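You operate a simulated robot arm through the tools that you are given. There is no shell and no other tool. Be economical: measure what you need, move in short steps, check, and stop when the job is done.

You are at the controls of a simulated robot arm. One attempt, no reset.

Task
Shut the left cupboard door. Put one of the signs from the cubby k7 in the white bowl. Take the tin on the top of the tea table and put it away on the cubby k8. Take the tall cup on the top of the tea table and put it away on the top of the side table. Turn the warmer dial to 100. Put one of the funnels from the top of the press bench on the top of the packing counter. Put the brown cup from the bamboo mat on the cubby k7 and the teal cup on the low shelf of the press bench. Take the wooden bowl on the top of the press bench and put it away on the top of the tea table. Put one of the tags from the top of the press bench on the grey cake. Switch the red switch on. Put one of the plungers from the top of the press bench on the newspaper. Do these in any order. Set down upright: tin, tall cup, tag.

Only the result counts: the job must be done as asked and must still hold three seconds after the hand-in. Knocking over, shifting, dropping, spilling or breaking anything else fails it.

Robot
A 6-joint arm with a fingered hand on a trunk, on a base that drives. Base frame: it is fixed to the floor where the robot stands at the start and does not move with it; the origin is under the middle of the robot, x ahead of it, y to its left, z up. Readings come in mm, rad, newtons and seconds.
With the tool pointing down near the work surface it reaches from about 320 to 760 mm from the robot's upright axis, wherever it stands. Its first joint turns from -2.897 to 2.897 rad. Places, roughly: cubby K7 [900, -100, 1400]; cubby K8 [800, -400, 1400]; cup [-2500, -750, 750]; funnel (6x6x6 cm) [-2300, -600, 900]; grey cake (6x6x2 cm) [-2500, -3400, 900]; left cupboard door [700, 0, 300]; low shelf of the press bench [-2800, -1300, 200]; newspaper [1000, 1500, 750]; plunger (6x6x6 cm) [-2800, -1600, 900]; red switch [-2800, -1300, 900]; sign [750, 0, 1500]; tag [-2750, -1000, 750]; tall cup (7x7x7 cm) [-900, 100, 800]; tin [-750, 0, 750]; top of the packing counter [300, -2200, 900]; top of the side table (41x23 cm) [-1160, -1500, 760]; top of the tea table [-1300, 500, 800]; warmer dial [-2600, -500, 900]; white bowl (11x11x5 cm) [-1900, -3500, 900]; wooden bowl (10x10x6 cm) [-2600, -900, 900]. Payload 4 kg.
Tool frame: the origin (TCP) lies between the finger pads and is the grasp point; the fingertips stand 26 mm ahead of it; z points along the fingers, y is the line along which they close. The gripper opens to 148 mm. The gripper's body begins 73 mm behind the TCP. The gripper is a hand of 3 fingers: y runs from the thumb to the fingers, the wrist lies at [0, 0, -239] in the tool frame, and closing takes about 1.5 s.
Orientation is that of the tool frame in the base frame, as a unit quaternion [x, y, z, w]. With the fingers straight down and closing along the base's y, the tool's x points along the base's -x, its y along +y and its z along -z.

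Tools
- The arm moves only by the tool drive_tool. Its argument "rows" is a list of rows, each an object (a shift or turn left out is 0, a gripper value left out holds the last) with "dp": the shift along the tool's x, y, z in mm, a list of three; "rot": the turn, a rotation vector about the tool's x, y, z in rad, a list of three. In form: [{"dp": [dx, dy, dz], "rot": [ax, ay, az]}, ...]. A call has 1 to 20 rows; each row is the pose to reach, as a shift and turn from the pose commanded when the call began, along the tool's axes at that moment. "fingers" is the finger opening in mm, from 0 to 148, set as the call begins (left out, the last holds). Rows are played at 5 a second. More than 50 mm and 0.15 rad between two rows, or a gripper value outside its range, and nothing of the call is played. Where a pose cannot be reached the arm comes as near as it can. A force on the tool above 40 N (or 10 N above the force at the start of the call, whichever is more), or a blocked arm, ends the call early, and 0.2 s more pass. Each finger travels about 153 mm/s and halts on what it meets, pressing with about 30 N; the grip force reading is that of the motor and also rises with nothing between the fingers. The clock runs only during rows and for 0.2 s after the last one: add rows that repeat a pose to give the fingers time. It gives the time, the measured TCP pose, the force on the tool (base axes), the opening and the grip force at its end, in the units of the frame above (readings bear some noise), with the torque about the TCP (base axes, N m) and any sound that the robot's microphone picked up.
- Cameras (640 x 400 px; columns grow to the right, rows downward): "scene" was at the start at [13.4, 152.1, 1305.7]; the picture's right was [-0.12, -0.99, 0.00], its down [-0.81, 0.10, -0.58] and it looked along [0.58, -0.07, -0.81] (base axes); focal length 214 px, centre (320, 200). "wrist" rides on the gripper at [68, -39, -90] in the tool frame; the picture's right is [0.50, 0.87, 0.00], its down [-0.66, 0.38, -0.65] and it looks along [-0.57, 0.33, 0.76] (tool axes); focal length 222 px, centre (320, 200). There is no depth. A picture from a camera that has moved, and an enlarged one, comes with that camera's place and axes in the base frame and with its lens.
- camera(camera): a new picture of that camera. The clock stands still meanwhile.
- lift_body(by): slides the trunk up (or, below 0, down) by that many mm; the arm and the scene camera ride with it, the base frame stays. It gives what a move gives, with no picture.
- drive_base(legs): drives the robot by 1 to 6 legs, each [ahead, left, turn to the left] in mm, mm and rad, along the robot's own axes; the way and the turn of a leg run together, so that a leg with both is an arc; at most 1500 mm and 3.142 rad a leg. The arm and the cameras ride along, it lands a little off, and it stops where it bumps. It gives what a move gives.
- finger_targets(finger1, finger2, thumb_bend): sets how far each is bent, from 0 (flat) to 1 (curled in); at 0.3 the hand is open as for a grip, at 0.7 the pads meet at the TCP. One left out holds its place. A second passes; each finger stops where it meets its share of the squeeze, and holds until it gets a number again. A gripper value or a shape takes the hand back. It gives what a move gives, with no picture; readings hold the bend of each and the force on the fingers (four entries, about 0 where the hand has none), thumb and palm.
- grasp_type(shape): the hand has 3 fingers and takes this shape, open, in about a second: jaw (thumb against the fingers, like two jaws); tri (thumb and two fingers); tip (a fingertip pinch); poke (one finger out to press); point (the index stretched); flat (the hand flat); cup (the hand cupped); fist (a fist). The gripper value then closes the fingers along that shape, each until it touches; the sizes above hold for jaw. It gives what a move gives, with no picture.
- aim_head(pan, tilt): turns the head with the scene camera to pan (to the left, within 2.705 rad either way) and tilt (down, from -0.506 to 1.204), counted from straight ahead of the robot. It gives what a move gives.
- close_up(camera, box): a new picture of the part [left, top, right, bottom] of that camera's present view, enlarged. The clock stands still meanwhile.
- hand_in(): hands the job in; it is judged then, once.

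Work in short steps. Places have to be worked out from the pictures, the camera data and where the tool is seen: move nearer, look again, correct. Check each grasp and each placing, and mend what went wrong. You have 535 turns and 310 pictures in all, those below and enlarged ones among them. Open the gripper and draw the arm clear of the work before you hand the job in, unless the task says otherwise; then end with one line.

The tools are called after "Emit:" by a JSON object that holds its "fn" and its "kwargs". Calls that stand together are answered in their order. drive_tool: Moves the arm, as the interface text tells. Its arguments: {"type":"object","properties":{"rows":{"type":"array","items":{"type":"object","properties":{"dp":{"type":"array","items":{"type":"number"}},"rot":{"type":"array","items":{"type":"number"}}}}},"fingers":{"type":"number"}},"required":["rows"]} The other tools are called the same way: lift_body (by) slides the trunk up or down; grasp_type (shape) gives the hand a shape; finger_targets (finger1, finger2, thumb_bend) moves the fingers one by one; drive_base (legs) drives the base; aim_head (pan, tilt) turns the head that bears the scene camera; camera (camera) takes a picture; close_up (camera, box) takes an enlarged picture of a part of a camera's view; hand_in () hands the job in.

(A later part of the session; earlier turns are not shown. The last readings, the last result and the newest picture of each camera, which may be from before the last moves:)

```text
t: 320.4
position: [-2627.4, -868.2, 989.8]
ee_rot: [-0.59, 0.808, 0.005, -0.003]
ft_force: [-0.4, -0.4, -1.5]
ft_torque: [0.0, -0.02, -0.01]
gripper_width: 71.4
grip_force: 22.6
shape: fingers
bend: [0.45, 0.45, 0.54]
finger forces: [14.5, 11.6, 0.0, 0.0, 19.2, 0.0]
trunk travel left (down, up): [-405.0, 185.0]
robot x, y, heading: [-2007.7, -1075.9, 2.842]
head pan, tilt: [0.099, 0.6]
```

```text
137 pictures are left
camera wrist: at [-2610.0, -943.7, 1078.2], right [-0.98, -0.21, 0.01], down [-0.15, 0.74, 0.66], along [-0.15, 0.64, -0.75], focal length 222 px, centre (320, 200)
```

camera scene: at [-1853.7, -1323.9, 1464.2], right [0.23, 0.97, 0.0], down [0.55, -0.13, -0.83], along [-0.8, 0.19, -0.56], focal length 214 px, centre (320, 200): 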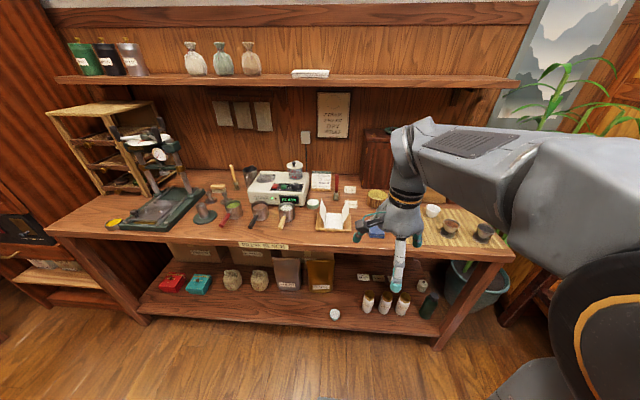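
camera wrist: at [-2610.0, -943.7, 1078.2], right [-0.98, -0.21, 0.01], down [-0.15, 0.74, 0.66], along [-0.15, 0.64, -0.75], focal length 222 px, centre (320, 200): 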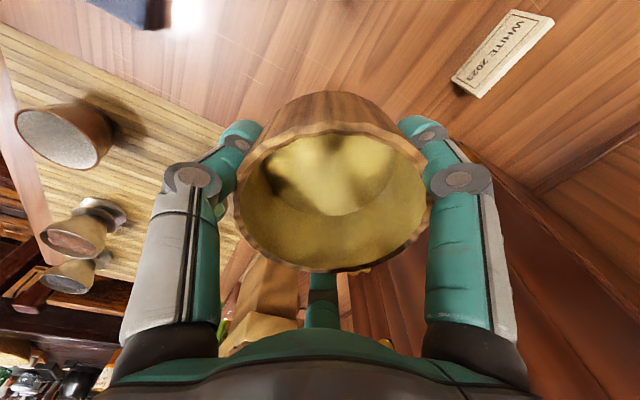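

Bowl held level. I retract and drive the long way around (between chairs and side table) to the front of the tea table.

Emit:
{"fn": "drive_tool", "kwargs": {"rows": [{"dp": [0, -40, -20]}, {"dp": [0, -80, -40]}, {"dp": [0, -125, -60]}, {"dp": [0, -170, -70]}, {"dp": [0, -215, -70]}, {"dp": [0, -255, -70]}]}}

Emit:
{"fn": "drive_base", "kwargs": {"legs": [[-350, 0, 0], [0, -400, 0]]}}

Emit:
{"fn": "aim_head", "kwargs": {"pan": -2.6, "tilt": 0.6}}

Emit:
{"fn": "camera", "kwargs": {"camera": "scene"}}

Emit:
{"fn": "aim_head", "kwargs": {"pan": -1.6, "tilt": 0.7}}

Emit:
{"fn": "camera", "kwargs": {"camera": "scene"}}

```text
t: 321.8
position: [-2384.7, -944.8, 1055.2]
ee_rot: [-0.59, 0.807, 0.005, -0.004]
ft_force: [0.1, -0.4, -1.5]
ft_torque: [-0.01, -0.03, -0.01]
gripper_width: 71.2
grip_force: 22.2
shape: fingers
bend: [0.45, 0.45, 0.54]
finger forces: [14.4, 11.5, 0.0, 0.1, 18.8, 0.1]
trunk travel left (down, up): [-405.0, 185.0]
robot x, y, heading: [-2005.5, -1079.0, 2.843]
head pan, tilt: [0.099, 0.6]
```

```text
t: 326.1
position: [-1932.6, -667.3, 1055.9]
ee_rot: [-0.59, 0.807, 0.005, -0.003]
ft_force: [0.2, -0.6, -1.8]
ft_torque: [0.03, -0.03, 0.0]
gripper_width: 71.3
grip_force: 22.6
shape: fingers
bend: [0.45, 0.45, 0.54]
finger forces: [14.6, 11.5, 0.1, 0.1, 18.8, 0.1]
trunk travel left (down, up): [-405.0, 185.0]
robot x, y, heading: [-1553.7, -799.8, 2.849]
head pan, tilt: [0.099, 0.6]
```

```text
t: 328.5
position: [-1932.7, -668.2, 1056.5]
ee_rot: [-0.59, 0.807, 0.005, -0.004]
ft_force: [-0.5, 0.5, -1.8]
ft_torque: [-0.01, 0.0, -0.03]
gripper_width: 71.3
grip_force: 22.4
shape: fingers
bend: [0.45, 0.45, 0.54]
finger forces: [14.5, 11.5, 0.1, 0.0, 18.9, 0.0]
trunk travel left (down, up): [-405.0, 185.0]
robot x, y, heading: [-1551.8, -801.3, 2.85]
head pan, tilt: [-2.601, 0.6]
```

```text
136 pictures are left
camera scene: at [-1454.7, -951.8, 1464.2], right [0.24, -0.97, 0.0], down [-0.55, -0.14, -0.83], along [0.8, 0.2, -0.56], focal length 214 px, centre (320, 200)
```

scene: 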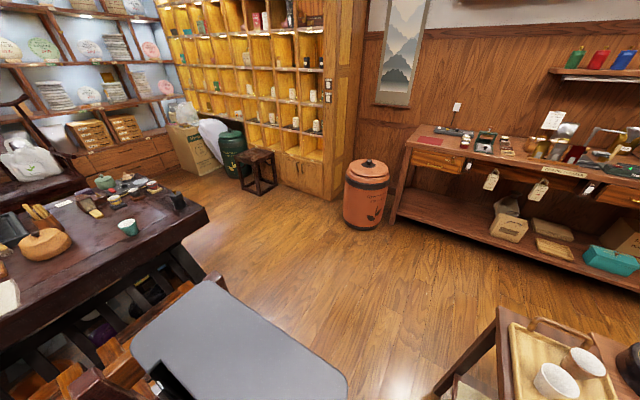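

```text
t: 329.8
position: [-1932.6, -667.1, 1054.9]
ee_rot: [-0.59, 0.808, 0.005, -0.003]
ft_force: [1.1, 0.0, -2.0]
ft_torque: [-0.01, -0.02, 0.01]
gripper_width: 71.0
grip_force: 22.4
shape: fingers
bend: [0.45, 0.45, 0.54]
finger forces: [14.5, 11.5, 0.0, 0.0, 18.9, 0.0]
trunk travel left (down, up): [-405.0, 185.0]
robot x, y, heading: [-1548.7, -802.6, 2.848]
head pan, tilt: [-1.6, 0.7]
```

```text
135 pictures are left
camera scene: at [-1513.2, -892.8, 1455.6], right [0.95, -0.32, 0.0], down [-0.21, -0.61, -0.77], along [0.24, 0.72, -0.64], focal length 214 px, centre (320, 200)
```

scene: 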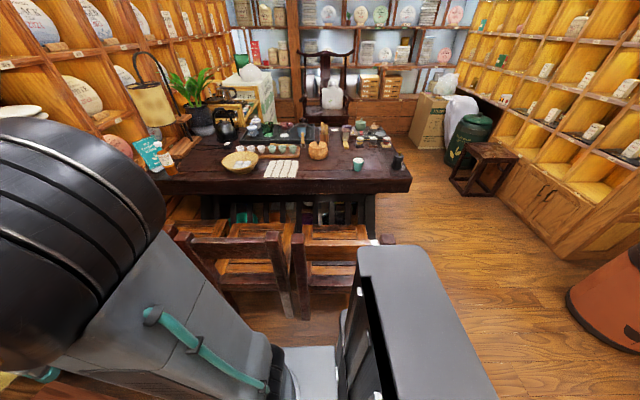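

The side table corner is close to my left path; I shift 110 mm right, then back along the gap, and then sideways in front of the tea table.

Emit:
{"fn": "drive_base", "kwargs": {"legs": [[0, -110, 0], [-1150, 0, 0]]}}

Emit:
{"fn": "aim_head", "kwargs": {"pan": -0.9, "tilt": 0.7}}

Emit:
{"fn": "camera", "kwargs": {"camera": "scene"}}

```text
t: 336.4
position: [-803.3, -895.1, 1054.2]
ee_rot: [-0.594, 0.805, 0.004, -0.003]
ft_force: [-0.4, 0.4, -2.7]
ft_torque: [-0.01, -0.02, -0.01]
gripper_width: 71.2
grip_force: 22.4
shape: fingers
bend: [0.45, 0.45, 0.54]
finger forces: [14.5, 11.4, 0.0, 0.0, 18.9, 0.0]
trunk travel left (down, up): [-405.0, 185.0]
robot x, y, heading: [-424.5, -1026.9, 2.857]
head pan, tilt: [-1.6, 0.7]
```

```text
t: 337.5
position: [-803.9, -895.1, 1055.7]
ee_rot: [-0.593, 0.805, 0.005, -0.004]
ft_force: [0.2, -0.1, -1.9]
ft_torque: [0.01, 0.03, 0.04]
gripper_width: 71.3
grip_force: 21.8
shape: fingers
bend: [0.45, 0.45, 0.54]
finger forces: [14.5, 11.5, 0.0, 0.1, 18.9, 0.0]
trunk travel left (down, up): [-405.0, 185.0]
robot x, y, heading: [-422.4, -1027.2, 2.854]
head pan, tilt: [-0.901, 0.7]
```

```text
134 pictures are left
camera scene: at [-441.6, -1118.8, 1455.6], right [0.93, 0.37, 0.0], down [0.24, -0.6, -0.76], along [-0.28, 0.71, -0.64], focal length 214 px, centre (320, 200)
```

scene: 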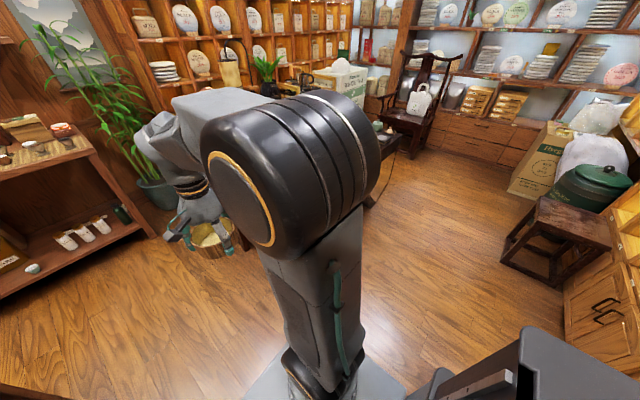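

Clear. I slide right in front of the tea table.

Emit:
{"fn": "drive_base", "kwargs": {"legs": [[0, -980, -0.015]]}}

Emit:
{"fn": "aim_head", "kwargs": {"pan": 0.1, "tilt": 0.7}}

Emit:
{"fn": "camera", "kwargs": {"camera": "scene"}}

```text
t: 342.6
position: [-518.8, 45.6, 1055.7]
ee_rot: [-0.589, 0.808, 0.005, -0.004]
ft_force: [-0.2, -0.9, -1.9]
ft_torque: [0.01, 0.0, 0.01]
gripper_width: 71.0
grip_force: 22.5
shape: fingers
bend: [0.45, 0.45, 0.54]
finger forces: [14.5, 11.4, 0.1, 0.0, 19.0, 0.0]
trunk travel left (down, up): [-405.0, 185.0]
robot x, y, heading: [-140.5, -93.2, 2.843]
head pan, tilt: [-0.901, 0.7]
```

```text
t: 343.9
position: [-517.9, 44.7, 1056.2]
ee_rot: [-0.589, 0.808, 0.005, -0.004]
ft_force: [-0.3, -1.0, -2.3]
ft_torque: [0.02, -0.01, -0.02]
gripper_width: 71.3
grip_force: 22.0
shape: fingers
bend: [0.45, 0.45, 0.54]
finger forces: [14.5, 11.5, 0.0, 0.0, 18.9, 0.1]
trunk travel left (down, up): [-405.0, 185.0]
robot x, y, heading: [-141.0, -90.2, 2.843]
head pan, tilt: [0.099, 0.7]
```

```text
133 pictures are left
camera scene: at [-212.0, -246.0, 1455.6], right [0.2, 0.98, 0.0], down [0.63, -0.13, -0.76], along [-0.75, 0.15, -0.64], focal length 214 px, centre (320, 200)
```

scene: 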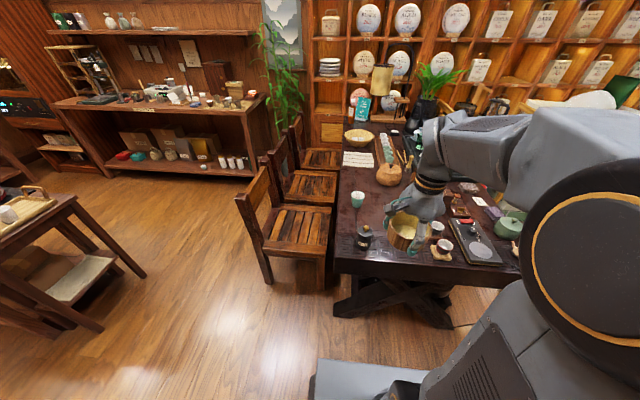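

I zoom on the tea table to pick a free spot for the wooden bowl.

Emit:
{"fn": "close_up", "kwargs": {"camera": "scene", "box": [320, 130, 560, 280]}}

Emit:
{"fn": "camera", "kwargs": {"camera": "wrist"}}

```text
2.67 times, centred on (440, 205) of scene
camera zoom: at [-212.0, -246.0, 1455.6], right [0.2, 0.98, 0.0], down [0.63, -0.13, -0.76], along [-0.75, 0.15, -0.64], focal length 572 px, centre (0, 187)
```

zoom: 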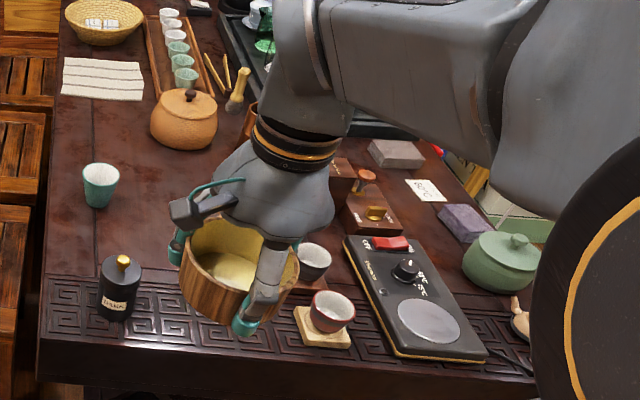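

```text
131 pictures are left
camera wrist: at [-500.9, -31.8, 1144.5], right [-0.98, -0.21, 0.01], down [-0.15, 0.74, 0.66], along [-0.15, 0.64, -0.75], focal length 222 px, centre (320, 200)
```

wrist: 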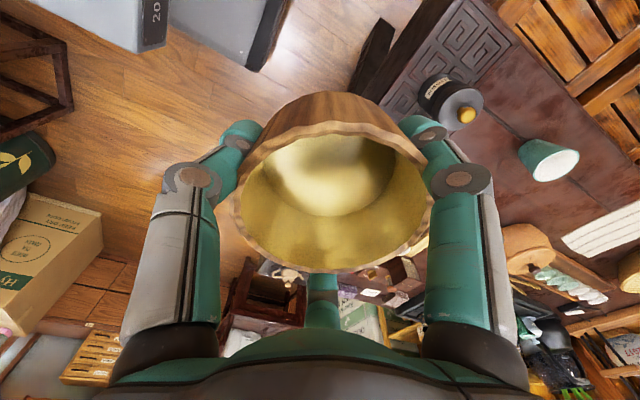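

A free spot is at about (-776, 200), 150+ mm from everything. I drive 100 mm closer, move the bowl there and start lowering.

Emit:
{"fn": "drive_base", "kwargs": {"legs": [[100, 0, 0]]}}

Emit:
{"fn": "drive_tool", "kwargs": {"rows": [{"dp": [-14, 39, 10]}, {"dp": [-28, 78, 20]}, {"dp": [-42, 117, 30]}, {"dp": [-56, 156, 45]}, {"dp": [-69, 190, 60]}]}}

Emit:
{"fn": "camera", "kwargs": {"camera": "scene"}}

Emit:
{"fn": "camera", "kwargs": {"camera": "wrist"}}

```text
t: 345.0
position: [-616.0, 75.6, 1055.5]
ee_rot: [-0.59, 0.808, 0.005, -0.004]
ft_force: [0.1, -0.1, -2.2]
ft_torque: [-0.02, 0.02, 0.02]
gripper_width: 71.0
grip_force: 22.3
shape: fingers
bend: [0.45, 0.45, 0.54]
finger forces: [14.5, 11.2, 0.0, 0.1, 19.0, 0.0]
trunk travel left (down, up): [-405.0, 185.0]
robot x, y, heading: [-237.8, -58.2, 2.843]
head pan, tilt: [0.099, 0.7]
```

```text
t: 346.2
position: [-776.0, 198.7, 997.9]
ee_rot: [-0.589, 0.808, 0.005, -0.004]
ft_force: [0.8, -0.5, -2.3]
ft_torque: [-0.03, -0.01, -0.02]
gripper_width: 71.3
grip_force: 22.2
shape: fingers
bend: [0.45, 0.45, 0.54]
finger forces: [14.6, 11.4, 0.0, 0.0, 18.9, 0.0]
trunk travel left (down, up): [-405.0, 185.0]
robot x, y, heading: [-235.9, -64.7, 2.841]
head pan, tilt: [0.099, 0.7]
```

```text
130 pictures are left
camera scene: at [-308.4, -216.3, 1455.6], right [0.2, 0.98, 0.0], down [0.63, -0.13, -0.76], along [-0.75, 0.15, -0.64], focal length 214 px, centre (320, 200)
```

scene: 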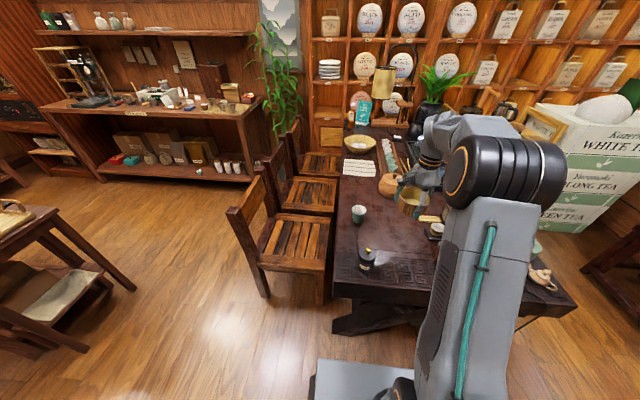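

```text
129 pictures are left
camera wrist: at [-758.9, 122.4, 1086.7], right [-0.98, -0.21, 0.01], down [-0.15, 0.74, 0.66], along [-0.15, 0.64, -0.75], focal length 222 px, centre (320, 200)
```

wrist: 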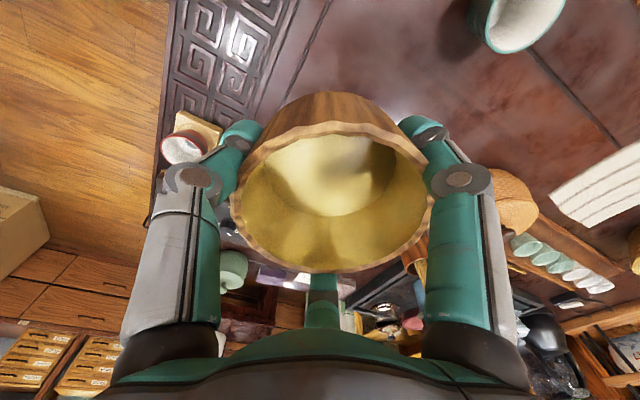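

I zoom to verify the landing area below the bowl.

Emit:
{"fn": "close_up", "kwargs": {"camera": "scene", "box": [340, 160, 480, 248]}}

```text
4.55 times, centred on (410, 204) of scene
camera zoom: at [-308.4, -216.3, 1455.6], right [0.2, 0.98, 0.0], down [0.63, -0.13, -0.76], along [-0.75, 0.15, -0.64], focal length 975 px, centre (-89, 182)
```

zoom: 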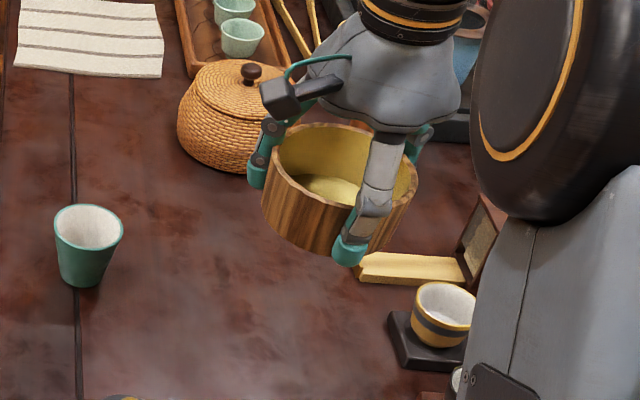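

I shift 30 mm left for more margin and lower most of the way.

Emit:
{"fn": "drive_tool", "kwargs": {"rows": [{"dp": [30, 0, 15]}, {"dp": [30, 0, 55]}, {"dp": [30, 0, 95]}, {"dp": [30, 0, 130]}, {"dp": [30, 0, 148]}]}}

Emit:
{"fn": "camera", "kwargs": {"camera": "wrist"}}

Emit:
{"fn": "close_up", "kwargs": {"camera": "scene", "box": [340, 160, 480, 248]}}

```text
t: 347.4
position: [-787.1, 171.4, 848.8]
ee_rot: [-0.589, 0.808, 0.005, -0.004]
ft_force: [-0.3, -0.2, -2.7]
ft_torque: [0.04, 0.02, 0.01]
gripper_width: 71.2
grip_force: 22.4
shape: fingers
bend: [0.45, 0.45, 0.54]
finger forces: [14.6, 11.4, 0.1, 0.0, 18.8, 0.0]
trunk travel left (down, up): [-405.0, 185.0]
robot x, y, heading: [-234.4, -57.2, 2.842]
head pan, tilt: [0.099, 0.7]
```

```text
127 pictures are left
camera wrist: at [-768.9, 94.5, 937.9], right [-0.98, -0.21, 0.01], down [-0.15, 0.74, 0.66], along [-0.15, 0.64, -0.75], focal length 222 px, centre (320, 200)
```

wrist: 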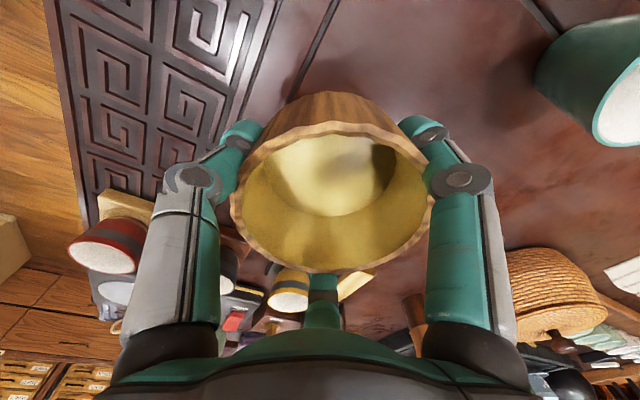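

```text
4.55 times, centred on (410, 204) of scene
camera zoom: at [-308.4, -216.2, 1455.6], right [0.2, 0.98, 0.0], down [0.63, -0.13, -0.76], along [-0.75, 0.15, -0.64], focal length 975 px, centre (-89, 182)
```

zoom: 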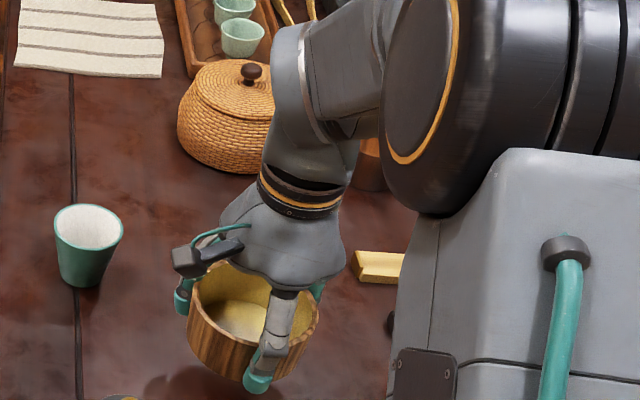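

The spot is free. I lower in small steps to contact.

Emit:
{"fn": "drive_tool", "kwargs": {"rows": [{"dp": [0, 0, 6]}, {"dp": [0, 0, 12]}, {"dp": [0, 0, 18]}]}}

Emit:
{"fn": "drive_tool", "kwargs": {"rows": [{"dp": [0, 0, 4]}, {"dp": [0, 0, 8]}, {"dp": [0, 0, 12]}]}}

```text
t: 348.2
position: [-786.6, 170.1, 831.7]
ee_rot: [-0.589, 0.808, 0.004, -0.004]
ft_force: [-0.3, -0.2, -2.2]
ft_torque: [0.0, 0.0, 0.01]
gripper_width: 71.3
grip_force: 22.3
shape: fingers
bend: [0.45, 0.45, 0.54]
finger forces: [14.6, 11.4, 0.0, 0.1, 18.8, 0.0]
trunk travel left (down, up): [-405.0, 185.0]
robot x, y, heading: [-236.1, -59.9, 2.839]
head pan, tilt: [0.099, 0.7]
```

```text
t: 349.0
position: [-787.8, 170.7, 819.9]
ee_rot: [-0.589, 0.808, 0.005, -0.005]
ft_force: [-0.7, 0.9, -2.5]
ft_torque: [0.01, -0.01, 0.0]
gripper_width: 70.9
grip_force: 21.9
shape: fingers
bend: [0.45, 0.45, 0.54]
finger forces: [14.6, 11.4, 0.0, 0.0, 18.7, 0.0]
trunk travel left (down, up): [-405.0, 185.0]
robot x, y, heading: [-237.7, -59.5, 2.841]
head pan, tilt: [0.099, 0.7]
```

Still free; I continue lowering.

Emit:
{"fn": "drive_tool", "kwargs": {"rows": [{"dp": [0, 0, 4]}, {"dp": [0, 0, 8]}, {"dp": [0, 0, 12]}]}}

Emit:
{"fn": "close_up", "kwargs": {"camera": "scene", "box": [340, 160, 480, 248]}}

```text
t: 349.8
position: [-788.1, 169.3, 807.0]
ee_rot: [-0.589, 0.808, 0.005, -0.005]
ft_force: [-0.4, -0.9, -2.6]
ft_torque: [-0.01, 0.0, 0.02]
gripper_width: 70.9
grip_force: 22.5
shape: fingers
bend: [0.45, 0.45, 0.54]
finger forces: [14.6, 11.5, 0.1, 0.0, 18.7, 0.0]
trunk travel left (down, up): [-405.0, 185.0]
robot x, y, heading: [-234.1, -60.2, 2.847]
head pan, tilt: [0.099, 0.7]
```

```text
4.55 times, centred on (410, 204) of scene
camera zoom: at [-308.4, -216.2, 1455.6], right [0.2, 0.98, 0.0], down [0.63, -0.13, -0.76], along [-0.75, 0.15, -0.64], focal length 975 px, centre (-89, 182)
```

zoom: 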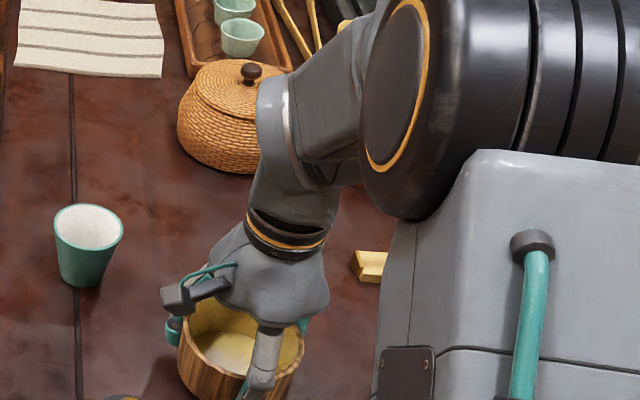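

The table is lower than assumed (~750). I keep lowering.

Emit:
{"fn": "drive_tool", "kwargs": {"rows": [{"dp": [0, 0, 5]}, {"dp": [0, 0, 10]}, {"dp": [0, 0, 14]}]}}

Emit:
{"fn": "drive_tool", "kwargs": {"rows": [{"dp": [0, 0, 3]}, {"dp": [0, 0, 6]}, {"dp": [0, 0, 9]}]}}

```text
t: 350.6
position: [-787.0, 170.3, 797.6]
ee_rot: [-0.589, 0.808, 0.008, -0.006]
ft_force: [1.5, 0.2, 30.6]
ft_torque: [-0.28, -0.57, -0.03]
gripper_width: 70.8
grip_force: 26.5
shape: fingers
bend: [0.45, 0.45, 0.55]
finger forces: [15.0, 11.3, 0.0, 0.1, 26.2, 0.0]
trunk travel left (down, up): [-405.0, 185.0]
robot x, y, heading: [-235.6, -62.0, 2.844]
head pan, tilt: [0.099, 0.7]
```

```text
t: 351.0
position: [-787.5, 171.0, 797.1]
ee_rot: [-0.59, 0.807, 0.01, -0.006]
ft_force: [4.3, -1.7, 25.1]
ft_torque: [-0.33, -0.85, -0.02]
gripper_width: 71.1
grip_force: 27.4
shape: fingers
bend: [0.45, 0.45, 0.55]
finger forces: [13.7, 10.0, 0.0, 0.0, 30.3, 0.1]
trunk travel left (down, up): [-405.0, 185.0]
robot x, y, heading: [-234.4, -60.3, 2.841]
head pan, tilt: [0.099, 0.7]
stopped in row 1: the force on the tool passed its limit at 44 N (the readings are from after the stop); the commanded pose is now the measured one
```

Contact: the table is at z≈765. I relieve a few mm and open.

Emit:
{"fn": "drive_tool", "kwargs": {"rows": [{"dp": [0, 0, -2]}, {"dp": [0, 0, -3]}]}}

Emit:
{"fn": "finger_targets", "kwargs": {"finger1": 0.34, "finger2": 0.34, "thumb_bend": 0.34}}

Emit:
{"fn": "drive_tool", "kwargs": {"rows": [{"dp": [0, 0, -10]}, {"dp": [0, 0, -40]}, {"dp": [0, 0, -80]}, {"dp": [0, 0, -120]}, {"dp": [0, 0, -160]}]}}

Emit:
{"fn": "camera", "kwargs": {"camera": "wrist"}}

```text
t: 351.6
position: [-788.0, 170.6, 798.1]
ee_rot: [-0.589, 0.808, 0.008, -0.005]
ft_force: [0.5, 0.8, 15.1]
ft_torque: [-0.17, -0.53, 0.03]
gripper_width: 71.2
grip_force: 25.4
shape: fingers
bend: [0.45, 0.45, 0.55]
finger forces: [14.8, 10.9, 0.0, 0.1, 24.5, 0.0]
trunk travel left (down, up): [-405.0, 185.0]
robot x, y, heading: [-232.7, -61.0, 2.839]
head pan, tilt: [0.099, 0.7]
```

```text
t: 352.6
position: [-788.7, 170.5, 798.7]
ee_rot: [-0.589, 0.808, 0.007, -0.006]
ft_force: [0.3, -0.8, -0.4]
ft_torque: [0.04, 0.0, 0.02]
gripper_width: 114.1
grip_force: 0.0
shape: fingers
bend: [0.34, 0.34, 0.34]
finger forces: [0.0, 0.0, 0.0, 0.0, 0.0, 0.1]
trunk travel left (down, up): [-405.0, 185.0]
robot x, y, heading: [-236.7, -63.1, 2.845]
head pan, tilt: [0.099, 0.7]
```

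```text
t: 353.8
position: [-786.3, 170.7, 958.3]
ee_rot: [-0.589, 0.808, 0.007, -0.005]
ft_force: [0.4, 0.0, 0.0]
ft_torque: [0.05, 0.0, 0.02]
gripper_width: 114.1
grip_force: 0.1
shape: fingers
bend: [0.34, 0.34, 0.34]
finger forces: [0.0, 0.1, 0.0, 0.0, 0.0, 0.0]
trunk travel left (down, up): [-405.0, 185.0]
robot x, y, heading: [-236.4, -59.7, 2.84]
head pan, tilt: [0.099, 0.7]
```

```text
124 pictures are left
camera wrist: at [-767.5, 93.7, 1047.1], right [-0.98, -0.21, 0.01], down [-0.15, 0.74, 0.66], along [-0.15, 0.64, -0.75], focal length 222 px, centre (320, 200)
```

wrist: 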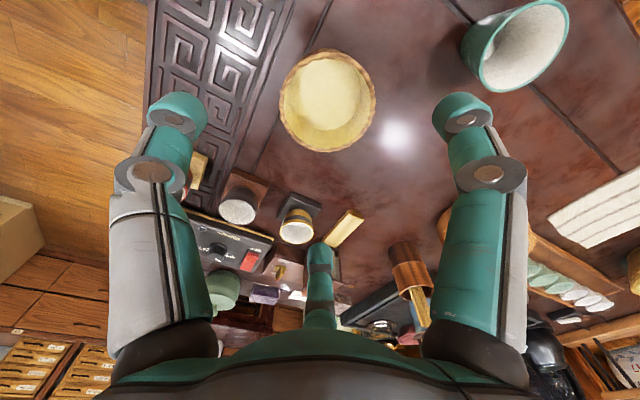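

The wooden bowl is placed. Next the tin: I hover over it for a precise look.

Emit:
{"fn": "drive_tool", "kwargs": {"rows": [{"dp": [30, -36, 0]}, {"dp": [60, -72, 0]}, {"dp": [90, -108, 0]}, {"dp": [114, -137, 0]}]}}

Emit:
{"fn": "camera", "kwargs": {"camera": "wrist"}}

Emit:
{"fn": "close_up", "kwargs": {"camera": "scene", "box": [320, 200, 480, 300]}}

```text
t: 354.8
position: [-690.2, 18.5, 956.8]
ee_rot: [-0.589, 0.808, 0.007, -0.005]
ft_force: [0.2, -0.2, 1.1]
ft_torque: [0.0, -0.04, -0.01]
gripper_width: 114.4
grip_force: 0.2
shape: fingers
bend: [0.34, 0.34, 0.34]
finger forces: [0.0, 0.1, 0.1, 0.0, 0.0, 0.1]
trunk travel left (down, up): [-405.0, 185.0]
robot x, y, heading: [-235.1, -62.2, 2.839]
head pan, tilt: [0.099, 0.7]
```

```text
123 pictures are left
camera wrist: at [-671.6, -57.8, 1045.2], right [-0.98, -0.21, 0.01], down [-0.15, 0.74, 0.66], along [-0.15, 0.64, -0.75], focal length 222 px, centre (320, 200)
```

wrist: 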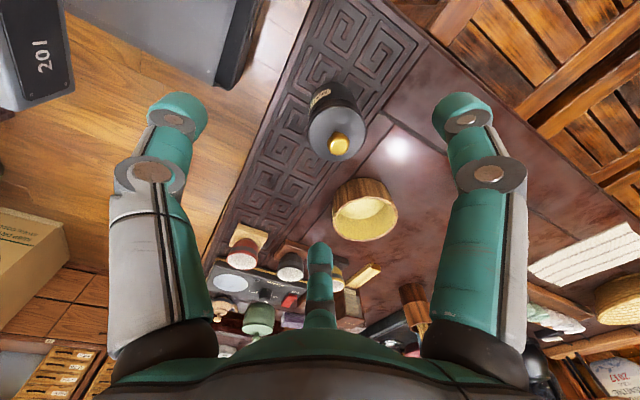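

```text
4.00 times, centred on (400, 250) of scene
camera zoom: at [-308.3, -216.2, 1455.6], right [0.2, 0.98, 0.0], down [0.63, -0.13, -0.76], along [-0.75, 0.15, -0.64], focal length 858 px, centre (0, 0)
```

zoom: 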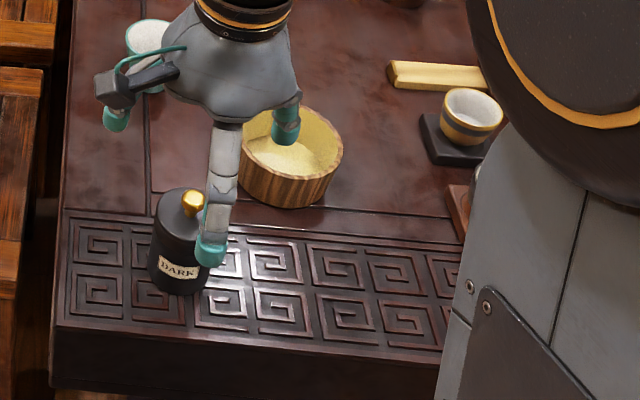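

The tin's axis is at about (-708, 29), top knob z≈863. I tilt the hand 28° (as needed for the cubby) and approach along the tool axis.

Emit:
{"fn": "finger_targets", "kwargs": {"finger1": 0.41, "finger2": 0.41, "thumb_bend": 0.41}}

Emit:
{"fn": "drive_tool", "kwargs": {"rows": [{"dp": [-1, -10, 0], "rot": [-0.13, 0, 0]}, {"dp": [-2, -20, 0], "rot": [-0.26, 0, 0]}, {"dp": [-4, -32, 0], "rot": [-0.39, 0, 0]}, {"dp": [-4.6, -32, 20], "rot": [-0.49, 0, 0]}, {"dp": [-4.6, -32, 45], "rot": [-0.49, 0, 0]}]}}

Emit:
{"fn": "camera", "kwargs": {"camera": "wrist"}}

Emit:
{"fn": "close_up", "kwargs": {"camera": "scene", "box": [320, 200, 480, 300]}}

```text
t: 355.8
position: [-691.3, 18.6, 957.9]
ee_rot: [-0.589, 0.808, 0.007, -0.005]
ft_force: [-1.3, -0.3, -0.3]
ft_torque: [-0.03, -0.02, -0.01]
gripper_width: 92.3
grip_force: 0.0
shape: fingers
bend: [0.41, 0.41, 0.41]
finger forces: [0.0, 0.0, 0.1, 0.0, 0.0, 0.0]
trunk travel left (down, up): [-405.0, 185.0]
robot x, y, heading: [-233.9, -59.8, 2.841]
head pan, tilt: [0.099, 0.7]
```

```text
t: 357.0
position: [-658.3, 13.6, 909.5]
ee_rot: [-0.571, 0.782, 0.202, -0.148]
ft_force: [0.0, -0.1, -1.4]
ft_torque: [-0.03, 0.01, -0.03]
gripper_width: 92.4
grip_force: 0.0
shape: fingers
bend: [0.41, 0.41, 0.41]
finger forces: [0.1, 0.0, 0.0, 0.0, 0.1, 0.1]
trunk travel left (down, up): [-405.0, 185.0]
robot x, y, heading: [-236.0, -62.1, 2.841]
head pan, tilt: [0.099, 0.7]
```

```text
121 pictures are left
camera wrist: at [-604.4, -74.6, 968.9], right [-0.87, -0.25, 0.42], down [0.19, 0.63, 0.76], along [-0.45, 0.74, -0.5], focal length 222 px, centre (320, 200)
```

wrist: 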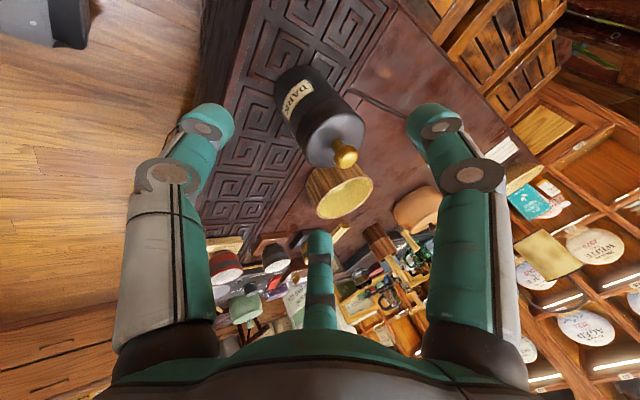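

```text
4.00 times, centred on (400, 250) of scene
camera zoom: at [-308.0, -216.4, 1455.6], right [0.2, 0.98, 0.0], down [0.63, -0.13, -0.77], along [-0.75, 0.15, -0.64], focal length 858 px, centre (0, 0)
```

zoom: 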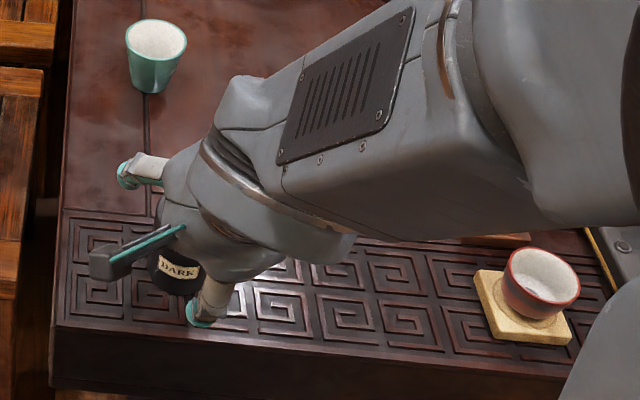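

I insert along the tool axis, with a small lateral correction, around the tin.

Emit:
{"fn": "drive_tool", "kwargs": {"rows": [{"dp": [4, -3, 30]}, {"dp": [5.6, -5, 60]}, {"dp": [5.6, -5, 85]}]}}

Emit:
{"fn": "camera", "kwargs": {"camera": "wrist"}}

```text
t: 357.8
position: [-694.3, 20.3, 832.1]
ee_rot: [-0.57, 0.783, 0.202, -0.147]
ft_force: [0.1, 0.0, 0.3]
ft_torque: [-0.03, -0.01, 0.02]
gripper_width: 92.3
grip_force: 0.1
shape: fingers
bend: [0.41, 0.41, 0.41]
finger forces: [0.0, 0.1, 0.0, 0.0, 0.0, 0.0]
trunk travel left (down, up): [-405.0, 185.0]
robot x, y, heading: [-238.0, -60.5, 2.843]
head pan, tilt: [0.099, 0.7]
```

```text
119 pictures are left
camera wrist: at [-641.0, -67.6, 892.2], right [-0.87, -0.24, 0.42], down [0.19, 0.63, 0.76], along [-0.45, 0.74, -0.5], focal length 222 px, centre (320, 200)
```

wrist: 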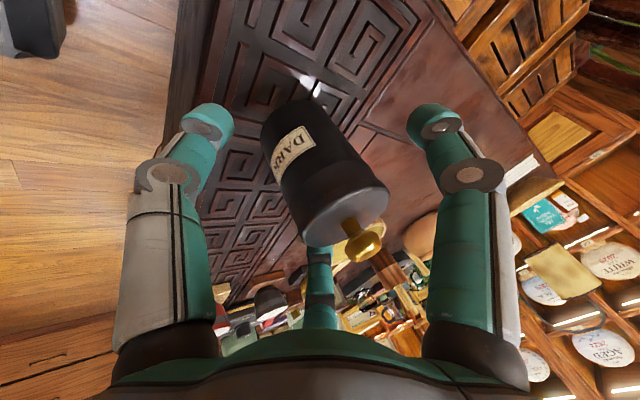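

Good fit; I advance 15 mm more and close.

Emit:
{"fn": "drive_tool", "kwargs": {"rows": [{"dp": [3, 0, 8]}, {"dp": [4, 0, 15]}]}}

Emit:
{"fn": "finger_targets", "kwargs": {"finger1": 0.75, "finger2": 0.75, "thumb_bend": 0.75}}

Emit:
{"fn": "camera", "kwargs": {"camera": "wrist"}}

```text
t: 358.4
position: [-705.1, 19.4, 820.5]
ee_rot: [-0.57, 0.782, 0.203, -0.149]
ft_force: [-1.0, 0.1, 0.9]
ft_torque: [0.01, 0.0, -0.02]
gripper_width: 92.2
grip_force: 0.5
shape: fingers
bend: [0.41, 0.41, 0.41]
finger forces: [0.0, 0.0, 0.0, 0.0, 0.2, 0.0]
trunk travel left (down, up): [-405.0, 185.0]
robot x, y, heading: [-236.1, -63.5, 2.842]
head pan, tilt: [0.099, 0.7]
```

```text
t: 359.4
position: [-704.7, 19.4, 819.8]
ee_rot: [-0.57, 0.782, 0.204, -0.148]
ft_force: [0.4, -0.3, 0.3]
ft_torque: [0.01, 0.0, -0.01]
gripper_width: 38.5
grip_force: 20.9
shape: fingers
bend: [0.58, 0.51, 0.61]
finger forces: [10.9, 14.0, 0.0, 0.0, 17.0, 0.1]
trunk travel left (down, up): [-405.0, 185.0]
robot x, y, heading: [-235.6, -61.5, 2.844]
head pan, tilt: [0.099, 0.7]
```

```text
118 pictures are left
camera wrist: at [-650.1, -69.0, 879.1], right [-0.87, -0.24, 0.42], down [0.19, 0.63, 0.76], along [-0.45, 0.74, -0.5], focal length 222 px, centre (320, 200)
```

wrist: 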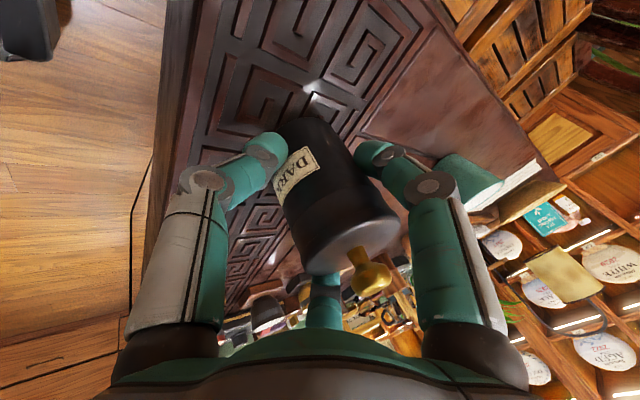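

Gripped. I lift straight up and check that the tin stays upright.

Emit:
{"fn": "drive_tool", "kwargs": {"rows": [{"dp": [0, 10, -17.5]}, {"dp": [0, 29, -52]}, {"dp": [0, 48.5, -87.5]}, {"dp": [0, 68, -122]}, {"dp": [0, 87, -157]}]}}

Emit:
{"fn": "camera", "kwargs": {"camera": "wrist"}}

Emit:
{"fn": "camera", "kwargs": {"camera": "scene"}}

```text
t: 360.6
position: [-703.5, 19.4, 1001.1]
ee_rot: [-0.571, 0.782, 0.203, -0.148]
ft_force: [-1.1, -0.1, -0.9]
ft_torque: [-0.01, -0.01, 0.0]
gripper_width: 37.3
grip_force: 19.8
shape: fingers
bend: [0.59, 0.51, 0.61]
finger forces: [9.8, 14.0, 0.1, 0.0, 16.9, 0.0]
trunk travel left (down, up): [-405.0, 185.0]
robot x, y, heading: [-236.5, -60.0, 2.839]
head pan, tilt: [0.099, 0.7]
```

```text
117 pictures are left
camera wrist: at [-650.6, -68.1, 1059.8], right [-0.87, -0.24, 0.42], down [0.19, 0.63, 0.76], along [-0.45, 0.74, -0.5], focal length 222 px, centre (320, 200)
```

wrist: 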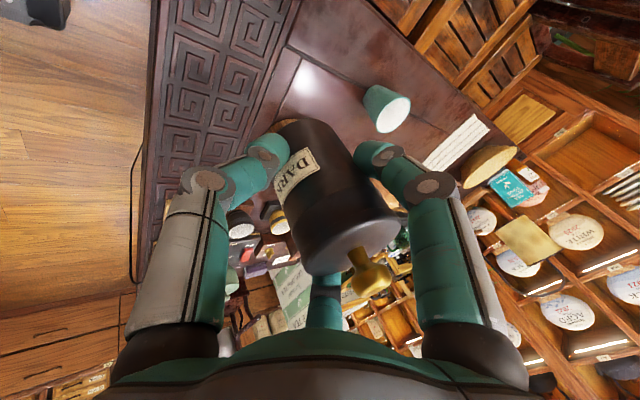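

```text
116 pictures are left
camera scene: at [-308.3, -216.3, 1455.5], right [0.2, 0.98, 0.0], down [0.63, -0.13, -0.76], along [-0.75, 0.15, -0.64], focal length 214 px, centre (320, 200)
```

scene: 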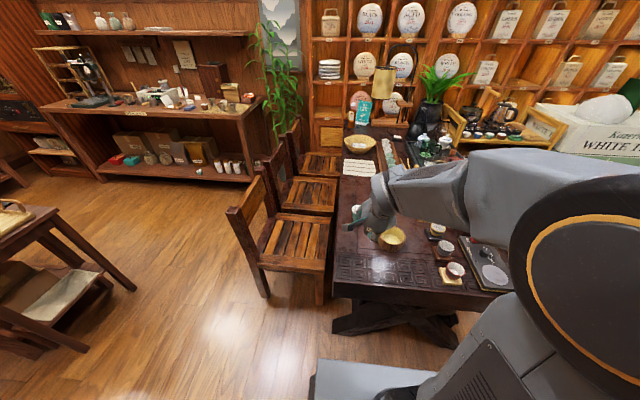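

The tin is held upright. I back away from the tea table, turn around to face the cubby wall and raise the trunk.

Emit:
{"fn": "drive_base", "kwargs": {"legs": [[-200, 0, 0]]}}

Emit:
{"fn": "drive_base", "kwargs": {"legs": [[0, 0, 3.13]]}}

Emit:
{"fn": "lift_body", "kwargs": {"by": 183}}

Emit:
{"fn": "aim_head", "kwargs": {"pan": -0.1, "tilt": 0.4}}

Emit:
{"fn": "camera", "kwargs": {"camera": "scene"}}

```text
t: 362.2
position: [-513.1, -39.5, 1000.2]
ee_rot: [-0.569, 0.783, 0.203, -0.148]
ft_force: [-0.2, 0.0, -0.7]
ft_torque: [-0.02, -0.08, -0.01]
gripper_width: 37.1
grip_force: 20.0
shape: fingers
bend: [0.59, 0.51, 0.61]
finger forces: [9.8, 14.0, 0.0, 0.0, 16.9, 0.1]
trunk travel left (down, up): [-405.0, 185.0]
robot x, y, heading: [-43.1, -121.1, 2.841]
head pan, tilt: [0.099, 0.7]
```

```text
t: 369.9
position: [422.6, -208.1, 1001.2]
ee_rot: [0.787, 0.563, 0.146, 0.204]
ft_force: [-0.8, -0.2, -0.5]
ft_torque: [0.05, 0.03, 0.0]
gripper_width: 36.1
grip_force: 20.0
shape: fingers
bend: [0.59, 0.51, 0.62]
finger forces: [9.8, 14.1, 0.0, 0.0, 16.4, 0.1]
trunk travel left (down, up): [-405.0, 185.0]
robot x, y, heading: [-47.1, -121.1, -0.317]
head pan, tilt: [0.099, 0.7]
```

```text
t: 371.9
position: [422.3, -207.8, 1183.6]
ee_rot: [0.787, 0.564, 0.146, 0.204]
ft_force: [0.4, 0.5, -1.1]
ft_torque: [-0.03, 0.04, 0.02]
gripper_width: 36.2
grip_force: 20.0
shape: fingers
bend: [0.59, 0.51, 0.62]
finger forces: [9.8, 14.1, 0.0, 0.0, 16.3, 0.1]
trunk travel left (down, up): [-588.0, 2.0]
robot x, y, heading: [-46.6, -118.1, -0.316]
head pan, tilt: [0.099, 0.7]
```

```text
t: 372.7
position: [421.6, -209.9, 1184.3]
ee_rot: [0.787, 0.563, 0.146, 0.204]
ft_force: [0.1, 0.3, -1.0]
ft_torque: [0.02, 0.0, 0.01]
gripper_width: 36.2
grip_force: 20.2
shape: fingers
bend: [0.59, 0.51, 0.62]
finger forces: [9.8, 14.1, 0.0, 0.0, 16.4, 0.1]
trunk travel left (down, up): [-588.0, 2.0]
robot x, y, heading: [-42.4, -121.0, -0.317]
head pan, tilt: [-0.099, 0.4]
```

```text
115 pictures are left
camera scene: at [34.2, 14.1, 1665.3], right [-0.4, -0.91, 0.0], down [-0.36, 0.16, -0.92], along [0.84, -0.37, -0.39], focal length 214 px, centre (320, 200)
```

scene: 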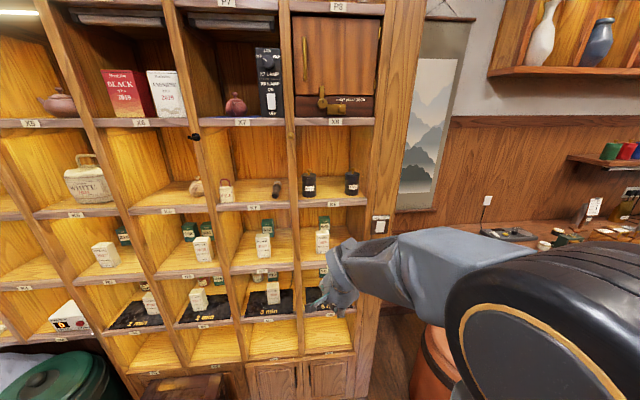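

I zoom on K8 for a fresh position fix of the two canisters.

Emit:
{"fn": "close_up", "kwargs": {"camera": "scene", "box": [240, 120, 400, 220]}}

Emit:
{"fn": "close_up", "kwargs": {"camera": "scene", "box": [280, 220, 400, 320]}}

```text
4.00 times, centred on (320, 170) of scene
camera zoom: at [34.2, 14.1, 1665.3], right [-0.4, -0.91, 0.0], down [-0.36, 0.16, -0.92], along [0.84, -0.37, -0.39], focal length 858 px, centre (320, 320)
```

zoom: 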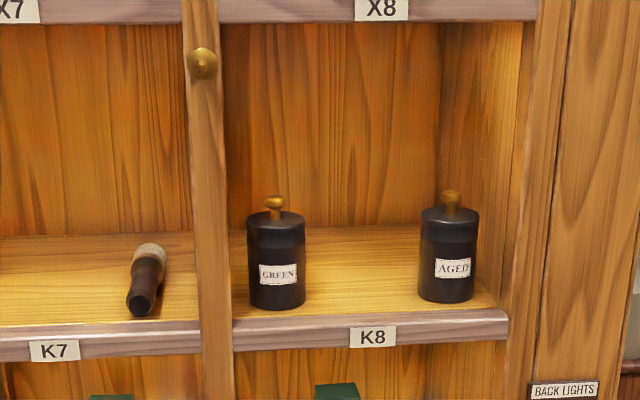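

```text
4.00 times, centred on (340, 270) of scene
camera zoom: at [34.2, 14.1, 1665.3], right [-0.4, -0.91, 0.0], down [-0.36, 0.16, -0.92], along [0.84, -0.37, -0.39], focal length 858 px, centre (240, -80)
```

zoom: 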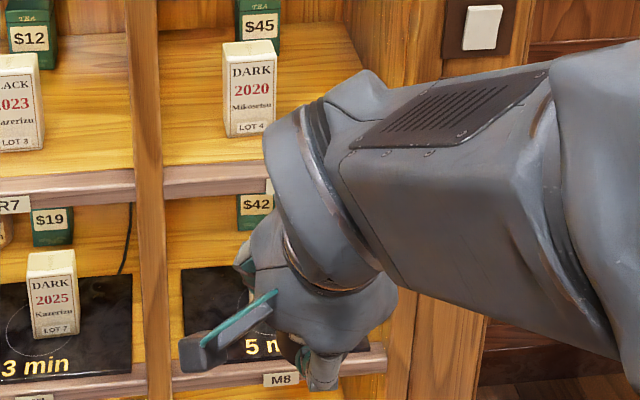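

GREEN and AGED give a mid-gap at about (760, -356). I raise and retract the arm, then drive toward the wall.

Emit:
{"fn": "drive_tool", "kwargs": {"rows": [{"dp": [0, 0, -46]}, {"dp": [0, 5, -92]}, {"dp": [0, 20, -135]}, {"dp": [-1, 38, -178]}, {"dp": [-1, 58, -221]}, {"dp": [-1, 79, -264]}]}}

Emit:
{"fn": "drive_base", "kwargs": {"legs": [[200, 25, 0.009]]}}

Emit:
{"fn": "camera", "kwargs": {"camera": "wrist"}}

Emit:
{"fn": "camera", "kwargs": {"camera": "scene"}}

```text
t: 374.1
position: [365.1, -191.7, 1453.7]
ee_rot: [0.786, 0.565, 0.146, 0.204]
ft_force: [0.0, 0.3, -0.5]
ft_torque: [0.04, 0.03, 0.03]
gripper_width: 35.7
grip_force: 19.8
shape: fingers
bend: [0.59, 0.51, 0.62]
finger forces: [9.6, 14.2, 0.0, 0.0, 16.5, 0.0]
trunk travel left (down, up): [-588.0, 2.0]
robot x, y, heading: [-47.3, -121.0, -0.32]
head pan, tilt: [-0.099, 0.4]
```

```text
t: 375.7
position: [566.8, -224.7, 1452.2]
ee_rot: [0.785, 0.567, 0.147, 0.203]
ft_force: [0.2, 0.7, 0.1]
ft_torque: [0.06, 0.02, 0.0]
gripper_width: 35.7
grip_force: 19.7
shape: fingers
bend: [0.59, 0.51, 0.62]
finger forces: [9.6, 14.2, 0.0, 0.1, 16.6, 0.0]
trunk travel left (down, up): [-588.0, 2.0]
robot x, y, heading: [153.1, -157.1, -0.307]
head pan, tilt: [-0.099, 0.4]
```

```text
112 pictures are left
camera wrist: at [514.2, -136.3, 1511.7], right [0.88, 0.24, 0.42], down [-0.19, -0.63, 0.76], along [0.44, -0.74, -0.5], focal length 222 px, centre (320, 200)
```

wrist: 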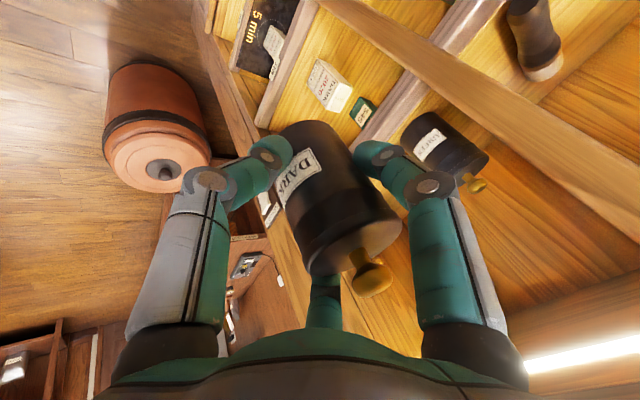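

```text
111 pictures are left
camera scene: at [233.3, -23.3, 1665.4], right [-0.4, -0.92, 0.0], down [-0.36, 0.15, -0.92], along [0.85, -0.36, -0.39], focal length 214 px, centre (320, 200)
```

scene: 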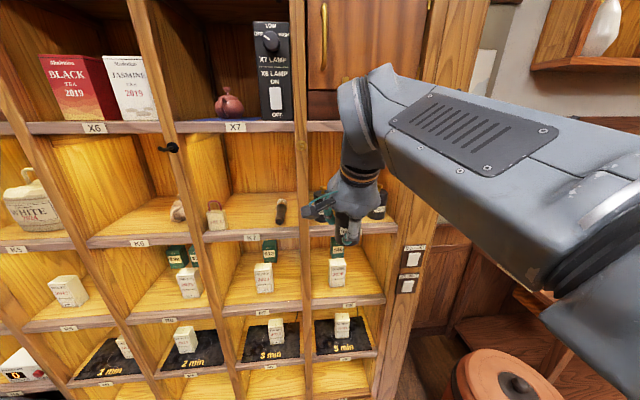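

I align laterally with the gap and move toward the opening, stopping just before entering.

Emit:
{"fn": "drive_tool", "kwargs": {"rows": [{"dp": [-33, -4, 9]}, {"dp": [-67, -8, 18]}, {"dp": [-66, 20, 34]}, {"dp": [-65, 60, 56]}, {"dp": [-64.5, 95, 75]}]}}

Emit:
{"fn": "camera", "kwargs": {"camera": "wrist"}}

Emit:
{"fn": "close_up", "kwargs": {"camera": "scene", "box": [260, 130, 460, 255]}}

```text
t: 376.9
position: [661.7, -323.6, 1433.6]
ee_rot: [0.785, 0.567, 0.146, 0.202]
ft_force: [0.3, -0.2, 0.2]
ft_torque: [0.02, 0.0, 0.0]
gripper_width: 34.9
grip_force: 20.5
shape: fingers
bend: [0.59, 0.51, 0.62]
finger forces: [9.5, 14.2, 0.0, 0.1, 16.6, 0.0]
trunk travel left (down, up): [-588.0, 2.0]
robot x, y, heading: [153.1, -158.4, -0.309]
head pan, tilt: [-0.099, 0.4]
```

```text
110 pictures are left
camera wrist: at [608.3, -235.2, 1492.4], right [0.88, 0.24, 0.42], down [-0.19, -0.63, 0.76], along [0.44, -0.74, -0.5], focal length 222 px, centre (320, 200)
```

wrist: 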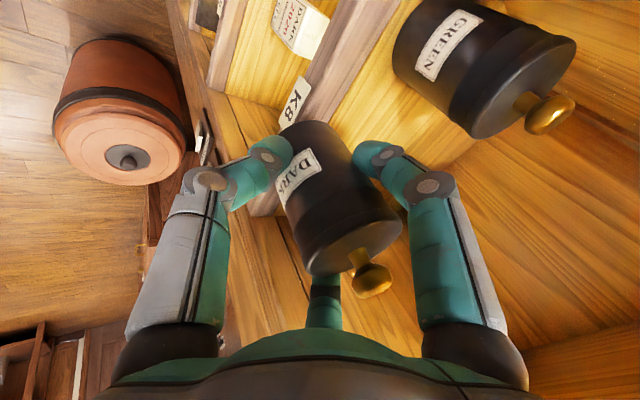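

```text
3.20 times, centred on (360, 192) of scene
camera zoom: at [233.3, -23.5, 1665.4], right [-0.4, -0.92, 0.0], down [-0.36, 0.15, -0.92], along [0.85, -0.36, -0.39], focal length 686 px, centre (192, 224)
```

zoom: 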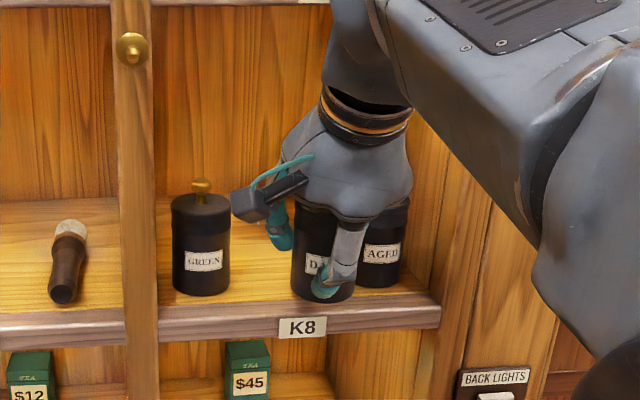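

Alignment is confirmed (mid-gap u≈-107, tin u≈-108). I move 73 mm inward.

Emit:
{"fn": "drive_tool", "kwargs": {"rows": [{"dp": [0.5, 21, 12]}, {"dp": [1, 42, 24]}, {"dp": [1.7, 64, 35.5]}]}}

Emit:
{"fn": "camera", "kwargs": {"camera": "wrist"}}

Emit:
{"fn": "close_up", "kwargs": {"camera": "scene", "box": [260, 130, 460, 255]}}

```text
t: 377.7
position: [731.5, -345.3, 1433.9]
ee_rot: [0.785, 0.566, 0.147, 0.203]
ft_force: [0.0, 0.2, -0.9]
ft_torque: [0.0, 0.03, -0.01]
gripper_width: 35.2
grip_force: 20.3
shape: fingers
bend: [0.59, 0.51, 0.62]
finger forces: [9.5, 14.3, 0.0, 0.1, 16.6, 0.0]
trunk travel left (down, up): [-588.0, 2.0]
robot x, y, heading: [152.8, -157.7, -0.305]
head pan, tilt: [-0.099, 0.4]
```

```text
108 pictures are left
camera wrist: at [678.2, -256.8, 1492.8], right [0.88, 0.24, 0.42], down [-0.19, -0.63, 0.76], along [0.44, -0.74, -0.5], focal length 222 px, centre (320, 200)
```

wrist: 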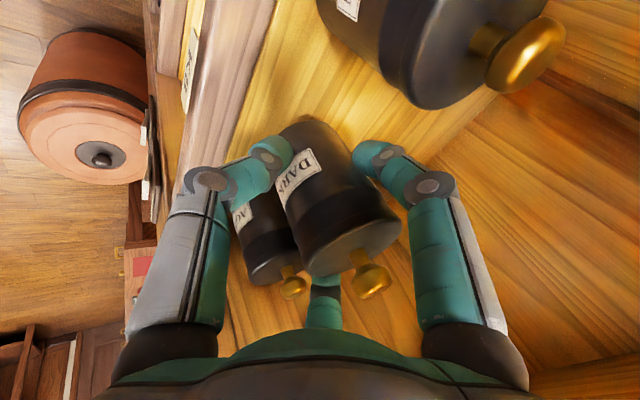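

```text
3.20 times, centred on (360, 192) of scene
camera zoom: at [232.9, -23.3, 1665.4], right [-0.4, -0.92, 0.0], down [-0.36, 0.15, -0.92], along [0.85, -0.36, -0.39], focal length 686 px, centre (192, 224)
```

zoom: 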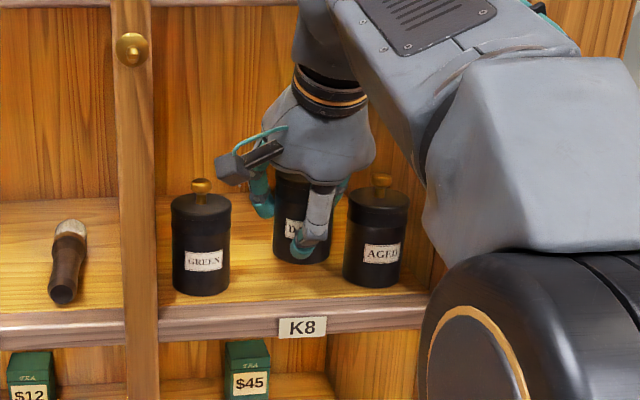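

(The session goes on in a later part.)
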